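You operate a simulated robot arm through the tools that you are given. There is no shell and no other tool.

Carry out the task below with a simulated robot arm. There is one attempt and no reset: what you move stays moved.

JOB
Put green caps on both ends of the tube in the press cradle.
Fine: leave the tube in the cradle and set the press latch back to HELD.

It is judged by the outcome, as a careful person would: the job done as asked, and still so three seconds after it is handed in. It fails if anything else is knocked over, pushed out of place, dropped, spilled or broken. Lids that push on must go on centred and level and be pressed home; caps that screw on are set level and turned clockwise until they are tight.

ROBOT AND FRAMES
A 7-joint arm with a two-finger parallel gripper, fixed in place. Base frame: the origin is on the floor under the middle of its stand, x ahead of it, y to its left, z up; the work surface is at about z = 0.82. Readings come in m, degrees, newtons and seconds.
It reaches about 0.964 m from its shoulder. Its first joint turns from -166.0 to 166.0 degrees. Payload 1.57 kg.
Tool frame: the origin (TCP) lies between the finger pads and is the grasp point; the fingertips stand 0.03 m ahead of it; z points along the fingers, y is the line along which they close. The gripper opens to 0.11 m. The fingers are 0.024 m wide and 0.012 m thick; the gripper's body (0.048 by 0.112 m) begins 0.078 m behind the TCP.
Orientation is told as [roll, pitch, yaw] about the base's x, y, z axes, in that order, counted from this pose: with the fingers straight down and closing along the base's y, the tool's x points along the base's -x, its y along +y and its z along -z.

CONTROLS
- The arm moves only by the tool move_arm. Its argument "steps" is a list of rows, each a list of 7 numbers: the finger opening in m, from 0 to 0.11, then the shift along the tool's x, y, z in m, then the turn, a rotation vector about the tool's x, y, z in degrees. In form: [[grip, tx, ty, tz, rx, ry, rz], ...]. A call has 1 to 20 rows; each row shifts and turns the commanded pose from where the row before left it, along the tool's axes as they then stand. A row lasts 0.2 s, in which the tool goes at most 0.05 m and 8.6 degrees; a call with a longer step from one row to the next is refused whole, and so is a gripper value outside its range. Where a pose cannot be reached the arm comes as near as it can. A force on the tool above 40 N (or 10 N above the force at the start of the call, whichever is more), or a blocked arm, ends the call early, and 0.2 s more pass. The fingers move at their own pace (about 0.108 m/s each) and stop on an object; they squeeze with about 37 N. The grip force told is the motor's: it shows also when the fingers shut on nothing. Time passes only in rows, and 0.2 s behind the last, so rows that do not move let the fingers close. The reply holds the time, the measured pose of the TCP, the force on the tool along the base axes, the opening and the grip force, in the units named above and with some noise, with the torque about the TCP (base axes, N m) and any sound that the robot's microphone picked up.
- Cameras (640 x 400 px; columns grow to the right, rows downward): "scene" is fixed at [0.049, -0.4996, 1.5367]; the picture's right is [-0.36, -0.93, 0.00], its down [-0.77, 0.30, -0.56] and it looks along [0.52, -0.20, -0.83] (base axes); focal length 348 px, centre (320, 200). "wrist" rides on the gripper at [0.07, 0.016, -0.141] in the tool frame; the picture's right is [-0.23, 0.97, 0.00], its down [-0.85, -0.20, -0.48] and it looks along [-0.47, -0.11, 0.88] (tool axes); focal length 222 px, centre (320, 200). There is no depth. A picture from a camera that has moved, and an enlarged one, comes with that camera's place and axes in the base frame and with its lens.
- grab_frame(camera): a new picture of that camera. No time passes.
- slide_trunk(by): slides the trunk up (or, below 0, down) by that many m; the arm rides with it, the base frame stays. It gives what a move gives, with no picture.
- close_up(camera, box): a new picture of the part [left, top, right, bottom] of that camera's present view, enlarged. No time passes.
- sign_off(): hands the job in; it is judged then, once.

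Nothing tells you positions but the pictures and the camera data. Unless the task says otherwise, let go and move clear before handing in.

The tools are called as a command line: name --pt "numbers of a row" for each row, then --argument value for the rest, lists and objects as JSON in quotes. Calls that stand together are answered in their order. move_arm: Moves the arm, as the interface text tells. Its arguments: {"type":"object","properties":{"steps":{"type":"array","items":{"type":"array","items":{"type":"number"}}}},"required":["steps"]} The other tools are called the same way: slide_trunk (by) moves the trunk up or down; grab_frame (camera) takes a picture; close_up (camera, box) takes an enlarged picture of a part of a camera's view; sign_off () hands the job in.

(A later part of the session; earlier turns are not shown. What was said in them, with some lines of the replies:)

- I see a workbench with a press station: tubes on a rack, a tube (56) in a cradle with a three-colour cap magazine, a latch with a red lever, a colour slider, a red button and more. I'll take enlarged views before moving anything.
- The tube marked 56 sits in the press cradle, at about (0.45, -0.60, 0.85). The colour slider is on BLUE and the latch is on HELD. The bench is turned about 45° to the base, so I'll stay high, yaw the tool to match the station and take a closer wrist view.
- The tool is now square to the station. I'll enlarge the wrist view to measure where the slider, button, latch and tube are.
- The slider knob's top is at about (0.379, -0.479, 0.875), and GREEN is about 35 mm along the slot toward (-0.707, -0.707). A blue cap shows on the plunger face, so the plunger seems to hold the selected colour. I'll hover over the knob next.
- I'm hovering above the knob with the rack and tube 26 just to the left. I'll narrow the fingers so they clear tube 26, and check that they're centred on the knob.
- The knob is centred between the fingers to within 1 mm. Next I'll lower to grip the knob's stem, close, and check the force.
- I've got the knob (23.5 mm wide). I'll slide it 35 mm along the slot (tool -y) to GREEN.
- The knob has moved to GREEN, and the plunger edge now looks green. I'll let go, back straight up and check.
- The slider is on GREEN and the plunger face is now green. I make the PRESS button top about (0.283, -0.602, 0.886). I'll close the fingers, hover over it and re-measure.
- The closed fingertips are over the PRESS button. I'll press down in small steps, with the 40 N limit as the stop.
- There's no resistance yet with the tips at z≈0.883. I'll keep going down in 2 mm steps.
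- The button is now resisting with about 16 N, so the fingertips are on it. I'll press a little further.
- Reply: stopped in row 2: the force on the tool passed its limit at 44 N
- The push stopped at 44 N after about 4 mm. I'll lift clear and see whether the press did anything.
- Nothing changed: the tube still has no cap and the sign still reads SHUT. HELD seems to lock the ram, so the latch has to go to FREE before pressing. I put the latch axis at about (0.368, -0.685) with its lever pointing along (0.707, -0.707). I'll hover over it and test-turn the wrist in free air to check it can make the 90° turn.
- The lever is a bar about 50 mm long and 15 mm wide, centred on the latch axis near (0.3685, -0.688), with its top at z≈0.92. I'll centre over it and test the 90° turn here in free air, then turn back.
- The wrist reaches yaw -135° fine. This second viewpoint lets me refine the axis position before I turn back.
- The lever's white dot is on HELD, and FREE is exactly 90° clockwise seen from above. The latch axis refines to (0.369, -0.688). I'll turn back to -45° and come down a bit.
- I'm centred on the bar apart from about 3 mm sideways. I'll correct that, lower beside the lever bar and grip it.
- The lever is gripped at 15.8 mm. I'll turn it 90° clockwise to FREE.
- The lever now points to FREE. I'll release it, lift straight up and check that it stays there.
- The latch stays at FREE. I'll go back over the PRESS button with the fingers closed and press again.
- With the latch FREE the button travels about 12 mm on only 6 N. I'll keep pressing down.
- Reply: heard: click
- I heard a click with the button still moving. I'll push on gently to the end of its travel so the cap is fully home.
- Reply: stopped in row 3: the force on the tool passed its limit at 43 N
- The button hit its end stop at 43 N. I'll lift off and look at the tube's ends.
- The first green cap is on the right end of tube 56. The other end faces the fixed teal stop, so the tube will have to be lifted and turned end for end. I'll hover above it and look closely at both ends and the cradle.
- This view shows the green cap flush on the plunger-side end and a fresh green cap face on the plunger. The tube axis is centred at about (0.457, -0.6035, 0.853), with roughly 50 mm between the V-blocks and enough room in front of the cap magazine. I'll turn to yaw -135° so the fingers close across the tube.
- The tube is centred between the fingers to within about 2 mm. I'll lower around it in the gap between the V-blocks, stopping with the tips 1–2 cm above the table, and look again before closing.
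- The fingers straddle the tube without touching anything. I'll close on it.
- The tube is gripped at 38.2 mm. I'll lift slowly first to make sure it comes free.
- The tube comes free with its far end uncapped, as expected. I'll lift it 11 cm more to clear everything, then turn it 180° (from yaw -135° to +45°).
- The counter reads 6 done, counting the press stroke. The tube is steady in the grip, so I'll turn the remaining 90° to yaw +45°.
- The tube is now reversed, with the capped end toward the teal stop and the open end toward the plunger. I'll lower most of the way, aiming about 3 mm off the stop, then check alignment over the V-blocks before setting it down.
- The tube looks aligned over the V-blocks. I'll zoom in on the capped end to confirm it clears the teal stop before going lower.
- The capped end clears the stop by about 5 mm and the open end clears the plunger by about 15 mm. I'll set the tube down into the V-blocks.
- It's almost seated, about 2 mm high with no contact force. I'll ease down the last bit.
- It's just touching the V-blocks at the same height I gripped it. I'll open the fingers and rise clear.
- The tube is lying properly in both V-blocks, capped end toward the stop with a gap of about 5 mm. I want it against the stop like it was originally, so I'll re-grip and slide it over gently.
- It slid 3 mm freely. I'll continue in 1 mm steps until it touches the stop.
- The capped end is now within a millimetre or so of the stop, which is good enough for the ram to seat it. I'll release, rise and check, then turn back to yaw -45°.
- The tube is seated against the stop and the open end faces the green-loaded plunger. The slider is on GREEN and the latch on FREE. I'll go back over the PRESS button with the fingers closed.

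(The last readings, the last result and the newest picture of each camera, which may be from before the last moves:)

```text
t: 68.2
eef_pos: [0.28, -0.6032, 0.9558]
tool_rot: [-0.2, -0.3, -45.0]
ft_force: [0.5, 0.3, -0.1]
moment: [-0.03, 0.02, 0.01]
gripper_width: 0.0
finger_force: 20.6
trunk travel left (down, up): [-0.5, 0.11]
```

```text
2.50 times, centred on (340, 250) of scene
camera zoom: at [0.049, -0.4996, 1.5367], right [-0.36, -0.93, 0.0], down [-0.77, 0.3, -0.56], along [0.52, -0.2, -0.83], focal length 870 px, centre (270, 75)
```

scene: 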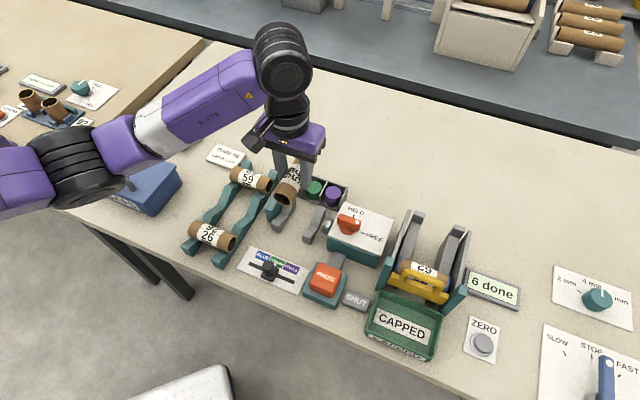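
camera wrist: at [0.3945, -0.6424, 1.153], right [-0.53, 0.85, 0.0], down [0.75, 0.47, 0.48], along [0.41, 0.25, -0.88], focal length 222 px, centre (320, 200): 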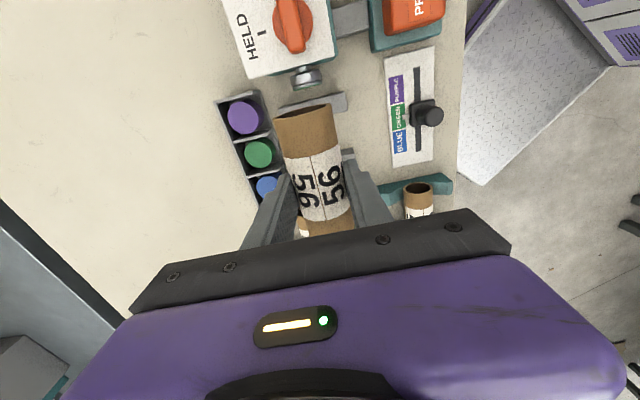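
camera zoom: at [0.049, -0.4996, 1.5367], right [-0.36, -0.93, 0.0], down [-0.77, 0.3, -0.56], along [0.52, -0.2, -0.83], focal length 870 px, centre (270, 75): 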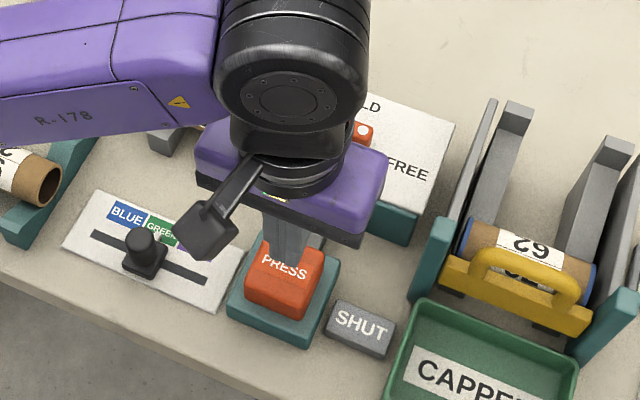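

I'm over the button. I'll press down the full stroke in small steps as before, about 27 mm past contact.

move_arm --pt "0.0 -0.0025 0.0025 0.02 0 0 0" --pt "0.0 0 0 0.02 0 0 0" --pt "0.0 0 0 0.002 0 0 0" --pt "0.0 0 0 0.002 0 0 0" --pt "0.0 0 0 0.002 0 0 0" --pt "0.0 0 0 0.002 0 0 0" --pt "0.0 0 0 0.002 0 0 0" --pt "0.0 0 0 0.002 0 0 0" --pt "0.0 0 0 0.002 0 0 0" --pt "0.0 0 0 0.002 0 0 0" --pt "0.0 0 0 0.002 0 0 0" --pt "0.0 0 0 0.002 0 0 0" --pt "0.0 0 0 0.002 0 0 0" --pt "0.0 0 0 0.002 0 0 0" --pt "0.0 0 0 0.002 0 0 0" --pt "0.0 0 0 0.001 0 0 0" --pt "0.0 0 0 0.001 0 0 0" --pt "0.0 0 0 0 0 0 0"

```text
t: 72.0
eef_pos: [0.2832, -0.6027, 0.8885]
tool_rot: [-0.2, -0.2, -44.9]
ft_force: [3.9, 0.5, 8.9]
moment: [0.13, -0.07, 0.01]
gripper_width: 0.0
finger_force: 20.8
trunk travel left (down, up): [-0.5, 0.11]
heard: click
```

Another click at the same depth as before. I'll push gently to the end stop again to be sure the cap is home, as I did for the first one.

move_arm --pt "0.0 0 0 0.001 0 0 0" --pt "0.0 0 0 0.001 0 0 0" --pt "0.0 0 0 0.001 0 0 0" --pt "0.0 0 0 0.001 0 0 0" --pt "0.0 0 0 0 0 0 0"

```text
t: 73.2
eef_pos: [0.2841, -0.6021, 0.8872]
tool_rot: [-0.3, -0.3, -45.1]
ft_force: [-0.6, 10.1, 17.6]
moment: [0.48, 0.11, -0.04]
gripper_width: 0.0001
finger_force: 21.8
trunk travel left (down, up): [-0.5, 0.11]
stopped in row 5: the force on the tool passed its limit at 41 N (the readings are from after the stop); the commanded pose is now the measured one
```

The end stop is reached. I'll lift off and move back over the latch, where the wrist camera can also see the tube's newly pressed end.

move_arm --pt "0.0 0 0 -0.02 0 0 0" --pt "0.0 0 0 -0.04 0 0 0" --pt "0.0 0 0 -0.045 0 0 0" --pt "0.045 0 0 -0.04 0 0 0" --pt "0.045 -0.03 0 0 0 0 0" --pt "0.045 -0.03 0 0 0 0 0" --pt "0.045 -0.03 0 0 0 0 0" --pt "0.045 -0.03 0 0 0 0 0" --pt "0.045 0 0 0 0 0 0"

close_up --camera "wrist" --box '[220, 60, 480, 210]'

close_up --camera "scene" --box '[240, 160, 400, 270]'

grab_frame --camera "scene"

```text
t: 75.2
eef_pos: [0.3686, -0.6866, 1.0329]
tool_rot: [-0.3, -0.3, -45.0]
ft_force: [0.3, -1.1, 0.5]
moment: [0.04, -0.02, -0.02]
gripper_width: 0.0448
finger_force: 0.1
trunk travel left (down, up): [-0.5, 0.11]
```

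```text
2.46 times, centred on (350, 135) of wrist
camera zoom: at [0.331, -0.6255, 1.173], right [0.85, 0.53, 0.0], down [0.46, -0.74, 0.48], along [0.25, -0.41, -0.88], focal length 547 px, centre (246, 360)
```

zoom: 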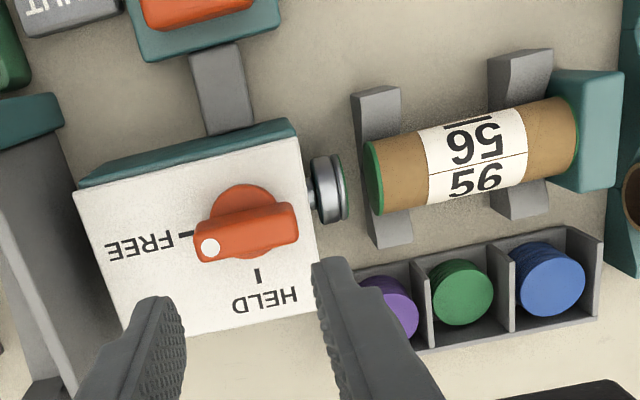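

```text
3.64 times, centred on (320, 215) of scene
camera zoom: at [0.049, -0.4996, 1.5367], right [-0.36, -0.93, 0.0], down [-0.77, 0.3, -0.56], along [0.52, -0.2, -0.83], focal length 1266 px, centre (320, 146)
```

zoom: 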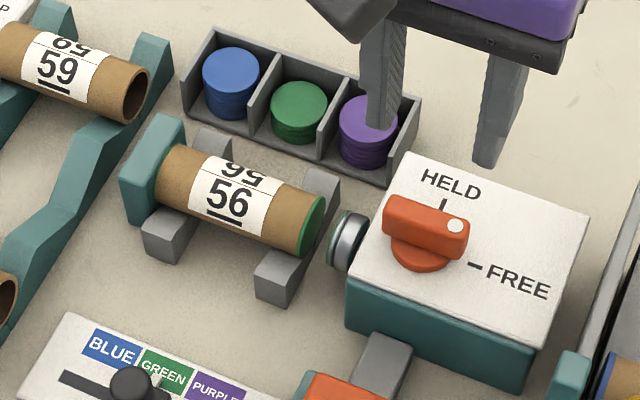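

```text
taken
```

scene: 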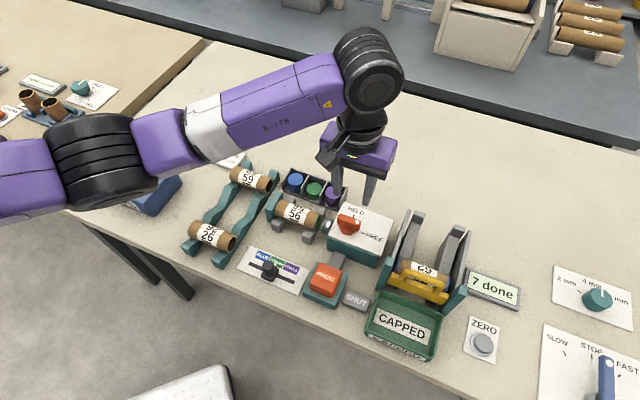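

Both ends of tube 56 now have green caps. What's left is to put the latch back to HELD. I'll turn the tool to yaw -135° to straddle the lever bar in its FREE position.

move_arm --pt "0.045 0 0 0 0 0 8.2" --pt "0.045 0 0 0 0 0 8.2" --pt "0.045 0 0 0 0 0 8.2" --pt "0.045 0 0 0 0 0 8.2" --pt "0.045 0 0 0 0 0 8.2" --pt "0.045 0 0 0 0 0 8.2" --pt "0.045 0 0 0 0 0 8.2" --pt "0.045 0 0 0 0 0 8.2" --pt "0.045 0 0 0 0 0 8.2" --pt "0.045 0 0 0 0 0 8.2" --pt "0.045 0 0 0 0 0 8.0" --pt "0.045 0 0 0.03 0 0 0" --pt "0.045 0 0 0.02 0 0 0" --pt "0.045 0 0 0 0 0 0"

close_up --camera "wrist" --box '[220, 80, 420, 220]'

```text
t: 78.2
eef_pos: [0.3685, -0.6872, 0.9822]
tool_rot: [0.3, -0.4, -135.1]
ft_force: [-0.2, 0.3, 1.0]
moment: [-0.02, -0.01, -0.01]
gripper_width: 0.0449
finger_force: 0.1
trunk travel left (down, up): [-0.5, 0.11]
```

```text
2.86 times, centred on (320, 150) of wrist
camera zoom: at [0.4294, -0.6498, 1.1233], right [0.53, -0.85, 0.01], down [-0.75, -0.46, 0.48], along [-0.41, -0.26, -0.88], focal length 635 px, centre (320, 343)
```

zoom: 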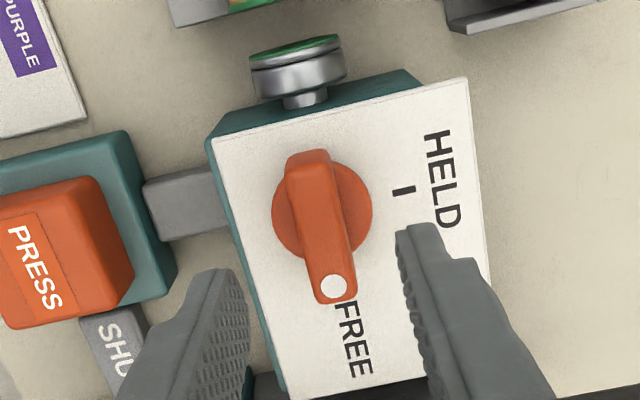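

The lever bar sits centred between the fingers. I'll lower, grip, and turn it 90° back counter-clockwise to HELD.

move_arm --pt "0.045 0 0 0.02 0 0 0" --pt "0.045 0 0 0.015 0 0 0" --pt "0.045 0 0 0.008 0 0 0" --pt "0.045 0 0 0 0 0 0" --pt "0.0 0 0 0 0 0 0" --pt "0.0 0 0 0 0 0 0" --pt "0.0 0 0 0 0 0 0"

close_up --camera "wrist" --box '[220, 80, 420, 220]'

```text
t: 79.8
eef_pos: [0.3685, -0.6877, 0.9397]
tool_rot: [0.3, -0.4, -135.2]
ft_force: [4.6, -8.3, -4.6]
moment: [-0.32, 0.25, 0.09]
gripper_width: 0.0159
finger_force: 31.8
trunk travel left (down, up): [-0.5, 0.11]
```

```text
2.86 times, centred on (320, 150) of wrist
camera zoom: at [0.4306, -0.6498, 1.0809], right [0.53, -0.85, 0.01], down [-0.75, -0.46, 0.48], along [-0.41, -0.26, -0.88], focal length 635 px, centre (320, 343)
```

zoom: 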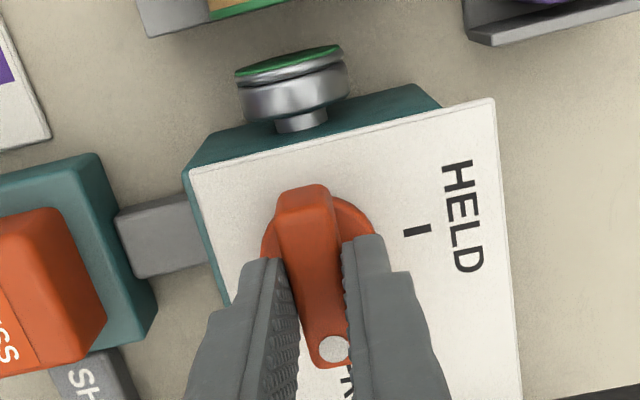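

move_arm --pt "0.0 0 0 0 0 0 -6" --pt "0.0 0 0 0 0 0 -7" --pt "0.0 0 0 0 0 0 -7" --pt "0.0 0 0 0 0 0 -7" --pt "0.0 0 0 0 0 0 -7" --pt "0.0 0 0 0 0 0 -7" --pt "0.0 0 0 0 0 0 -7" --pt "0.0 0 0 0 0 0 -7" --pt "0.0 0 0 0 0 0 -7" --pt "0.0 0 0 0 0 0 -7" --pt "0.0 0 0 0 0 0 -7" --pt "0.0 0 0 0 0 0 -7" --pt "0.0 0 0 0 0 0 -7" --pt "0.0 0 0 0 0 0 0"

close_up --camera "wrist" --box '[220, 80, 420, 220]'

```text
t: 82.8
eef_pos: [0.3684, -0.6887, 0.9408]
tool_rot: [-0.4, -0.3, -45.0]
ft_force: [5.5, 5.0, 18.5]
moment: [0.05, -0.7, 0.0]
gripper_width: 0.016
finger_force: 31.6
trunk travel left (down, up): [-0.5, 0.11]
```

```text
2.86 times, centred on (320, 150) of wrist
camera zoom: at [0.3307, -0.6266, 1.0805], right [0.85, 0.53, -0.01], down [0.46, -0.74, 0.49], along [0.25, -0.41, -0.87], focal length 635 px, centre (320, 343)
```

zoom: 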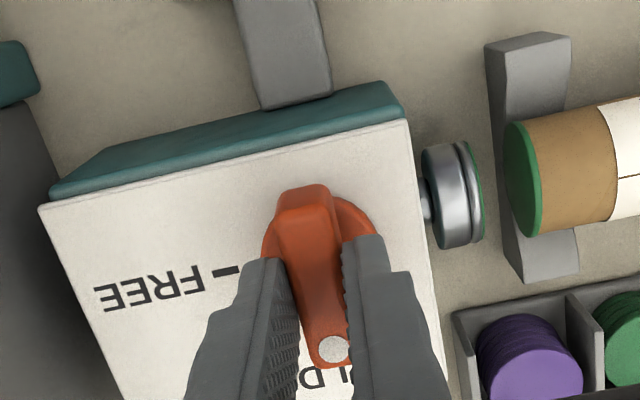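

The lever points to HELD again. I'll release, rise straight up and check everything.

move_arm --pt "0.045 0 0 0 0 0 0" --pt "0.045 0 0 0 0 0 0" --pt "0.045 0 0 -0.03 0 0 0" --pt "0.045 0 0 -0.04 0 0 0" --pt "0.045 0 0 -0.04 0 0 0" --pt "0.045 0 0 -0.04 0 0 0" --pt "0.045 0 0 0 0 0 0"

grab_frame --camera "wrist"

close_up --camera "wrist" --box '[240, 70, 500, 210]'

close_up --camera "scene" --box '[200, 150, 420, 300]'

```text
t: 84.4
eef_pos: [0.3685, -0.6867, 1.0898]
tool_rot: [-0.3, -0.3, -45.1]
ft_force: [0.4, 0.7, 0.4]
moment: [0.0, 0.04, -0.02]
gripper_width: 0.045
finger_force: 0.0
trunk travel left (down, up): [-0.5, 0.11]
```

```text
taken
camera wrist: at [0.3311, -0.6252, 1.2303], right [0.85, 0.53, 0.0], down [0.46, -0.74, 0.48], along [0.25, -0.41, -0.88], focal length 222 px, centre (320, 200)
```

wrist: 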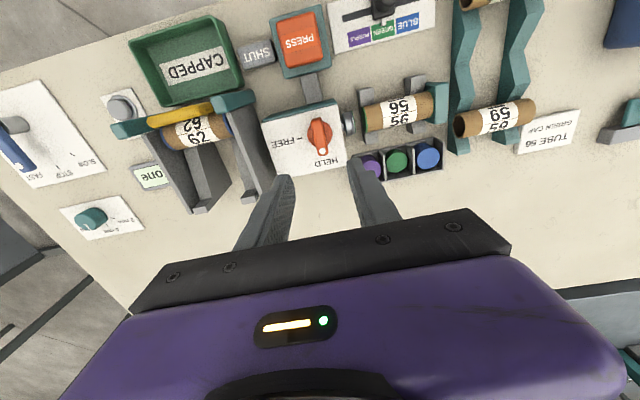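

```text
2.46 times, centred on (370, 140) of wrist
camera zoom: at [0.3311, -0.6252, 1.2303], right [0.85, 0.53, 0.0], down [0.46, -0.74, 0.48], along [0.25, -0.41, -0.88], focal length 547 px, centre (197, 348)
```

zoom: 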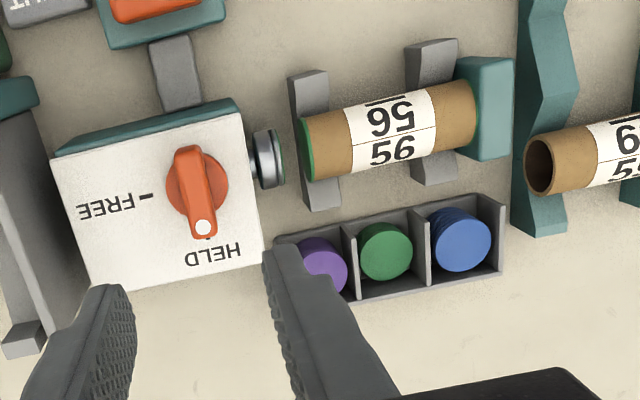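

```text
2.67 times, centred on (310, 225) of scene
camera zoom: at [0.049, -0.4996, 1.5367], right [-0.36, -0.93, 0.0], down [-0.77, 0.3, -0.56], along [0.52, -0.2, -0.83], focal length 928 px, centre (347, 133)
```

zoom: 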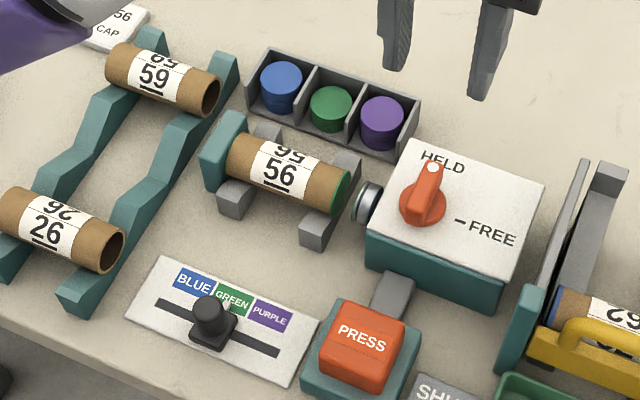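

The latch is on HELD and the tube is in the cradle. I'll back the arm away from the station and take a last close look at both caps.

move_arm --pt "0.045 0.03 0.01 -0.02 0 0 0" --pt "0.045 0.04 0.02 0 0 0 0" --pt "0.045 0.04 0.02 0 0 0 0" --pt "0.045 0.04 0.02 0 0 0 0" --pt "0.045 0 0 0 0 0 0"

close_up --camera "scene" --box '[255, 170, 345, 240]'

grab_frame --camera "scene"

grab_frame --camera "wrist"

```text
t: 85.6
eef_pos: [0.3124, -0.5298, 1.1088]
tool_rot: [-0.3, -0.3, -45.1]
ft_force: [0.3, 0.6, 0.8]
moment: [0.01, 0.05, -0.02]
gripper_width: 0.0451
finger_force: 0.1
trunk travel left (down, up): [-0.5, 0.11]
```

```text
5.71 times, centred on (300, 205) of scene
camera zoom: at [0.049, -0.4996, 1.5367], right [-0.36, -0.93, 0.0], down [-0.77, 0.3, -0.56], along [0.52, -0.2, -0.83], focal length 1990 px, centre (434, 171)
```

zoom: 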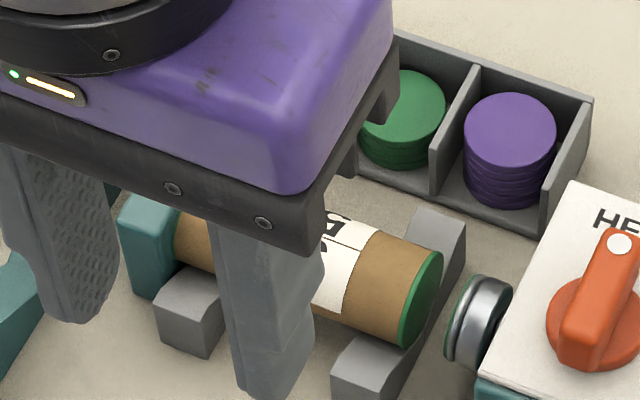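

```text
taken
```

scene: 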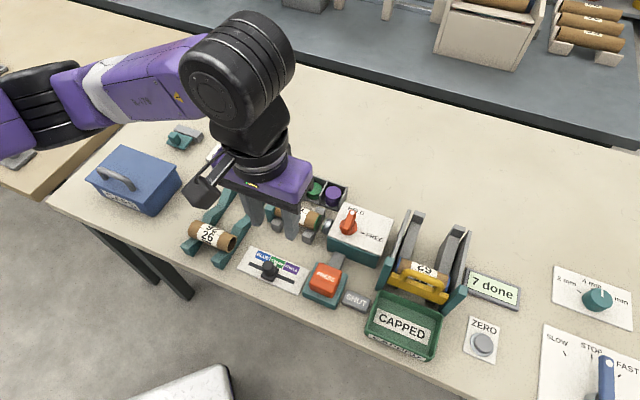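

```text
taken
camera wrist: at [0.2749, -0.4696, 1.2501], right [0.85, 0.53, 0.0], down [0.46, -0.74, 0.48], along [0.25, -0.41, -0.88], focal length 222 px, centre (320, 200)
```

wrist: 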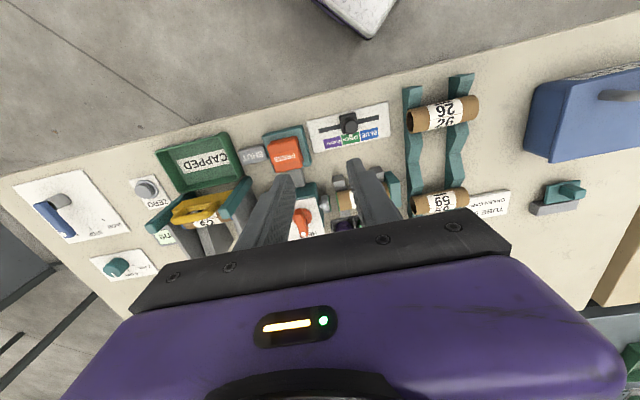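

The gripper blocks the view of the left cap, so I'll move it up and off to the left for one final check.

move_arm --pt "0.045 0.0037 0.0373 -0.015 0 0 0" --pt "0.045 0.0037 0.0373 -0.015 0 0 0" --pt "0.045 0.0037 0.0373 -0.015 0 0 0" --pt "0.045 0.0037 0.0373 -0.015 0 0 0" --pt "0.045 0.0037 0.0373 -0.015 0 0 0" --pt "0.045 0 0 0 0 0 0"

close_up --camera "scene" --box '[255, 170, 345, 240]'

grab_frame --camera "scene"

```text
t: 87.0
eef_pos: [0.4317, -0.3846, 1.1819]
tool_rot: [-0.3, -0.3, -45.1]
ft_force: [-1.3, -0.1, 0.1]
moment: [-0.01, -0.01, -0.02]
gripper_width: 0.045
finger_force: 0.0
trunk travel left (down, up): [-0.5, 0.11]
```

```text
5.71 times, centred on (300, 205) of scene
camera zoom: at [0.049, -0.4996, 1.5367], right [-0.36, -0.93, 0.0], down [-0.77, 0.3, -0.56], along [0.52, -0.2, -0.83], focal length 1990 px, centre (434, 171)
```

zoom: 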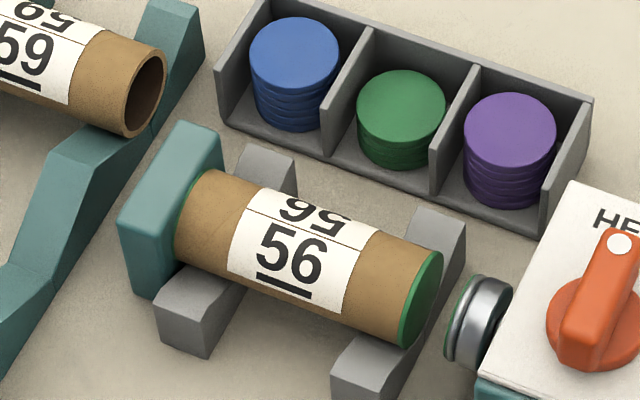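

```text
taken
```

scene: 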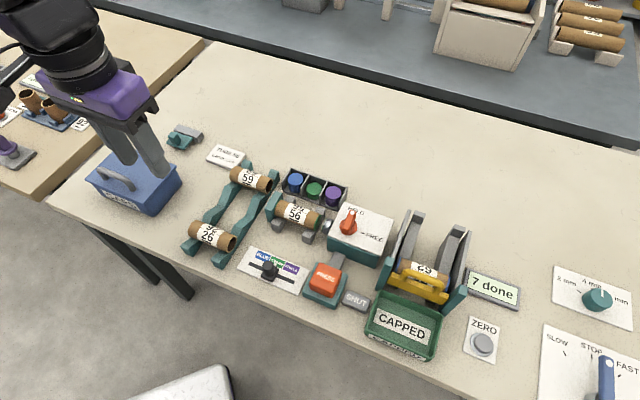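

Tube 56 is in the cradle with a green cap pressed onto each end: one against the stop, one facing the plunger. The latch is on HELD, nothing else has shifted, and the gripper is clear, so I'm handing in.

sign_off

```text
The job is handed in.
```

Tube 56 is back in the press cradle with a green cap pressed onto each end, and the press latch is back on HELD. I've handed the job in.

- **First try:** my first push on PRESS did nothing because the latch was on HELD. I turned it to FREE, and both caps then went on with a click and were pressed to the end stop.
- **Turning the tube:** the press only caps the plunger end, so after the first cap I lifted the tube, turned it end for end and set it back against the stop.
- **Left changed:** the colour slider was on BLUE and is now on GREEN. The counter went from 5 to 7 done, one for each cap.

In the last pictures both caps look level and seated, and nothing else on the bench has moved.
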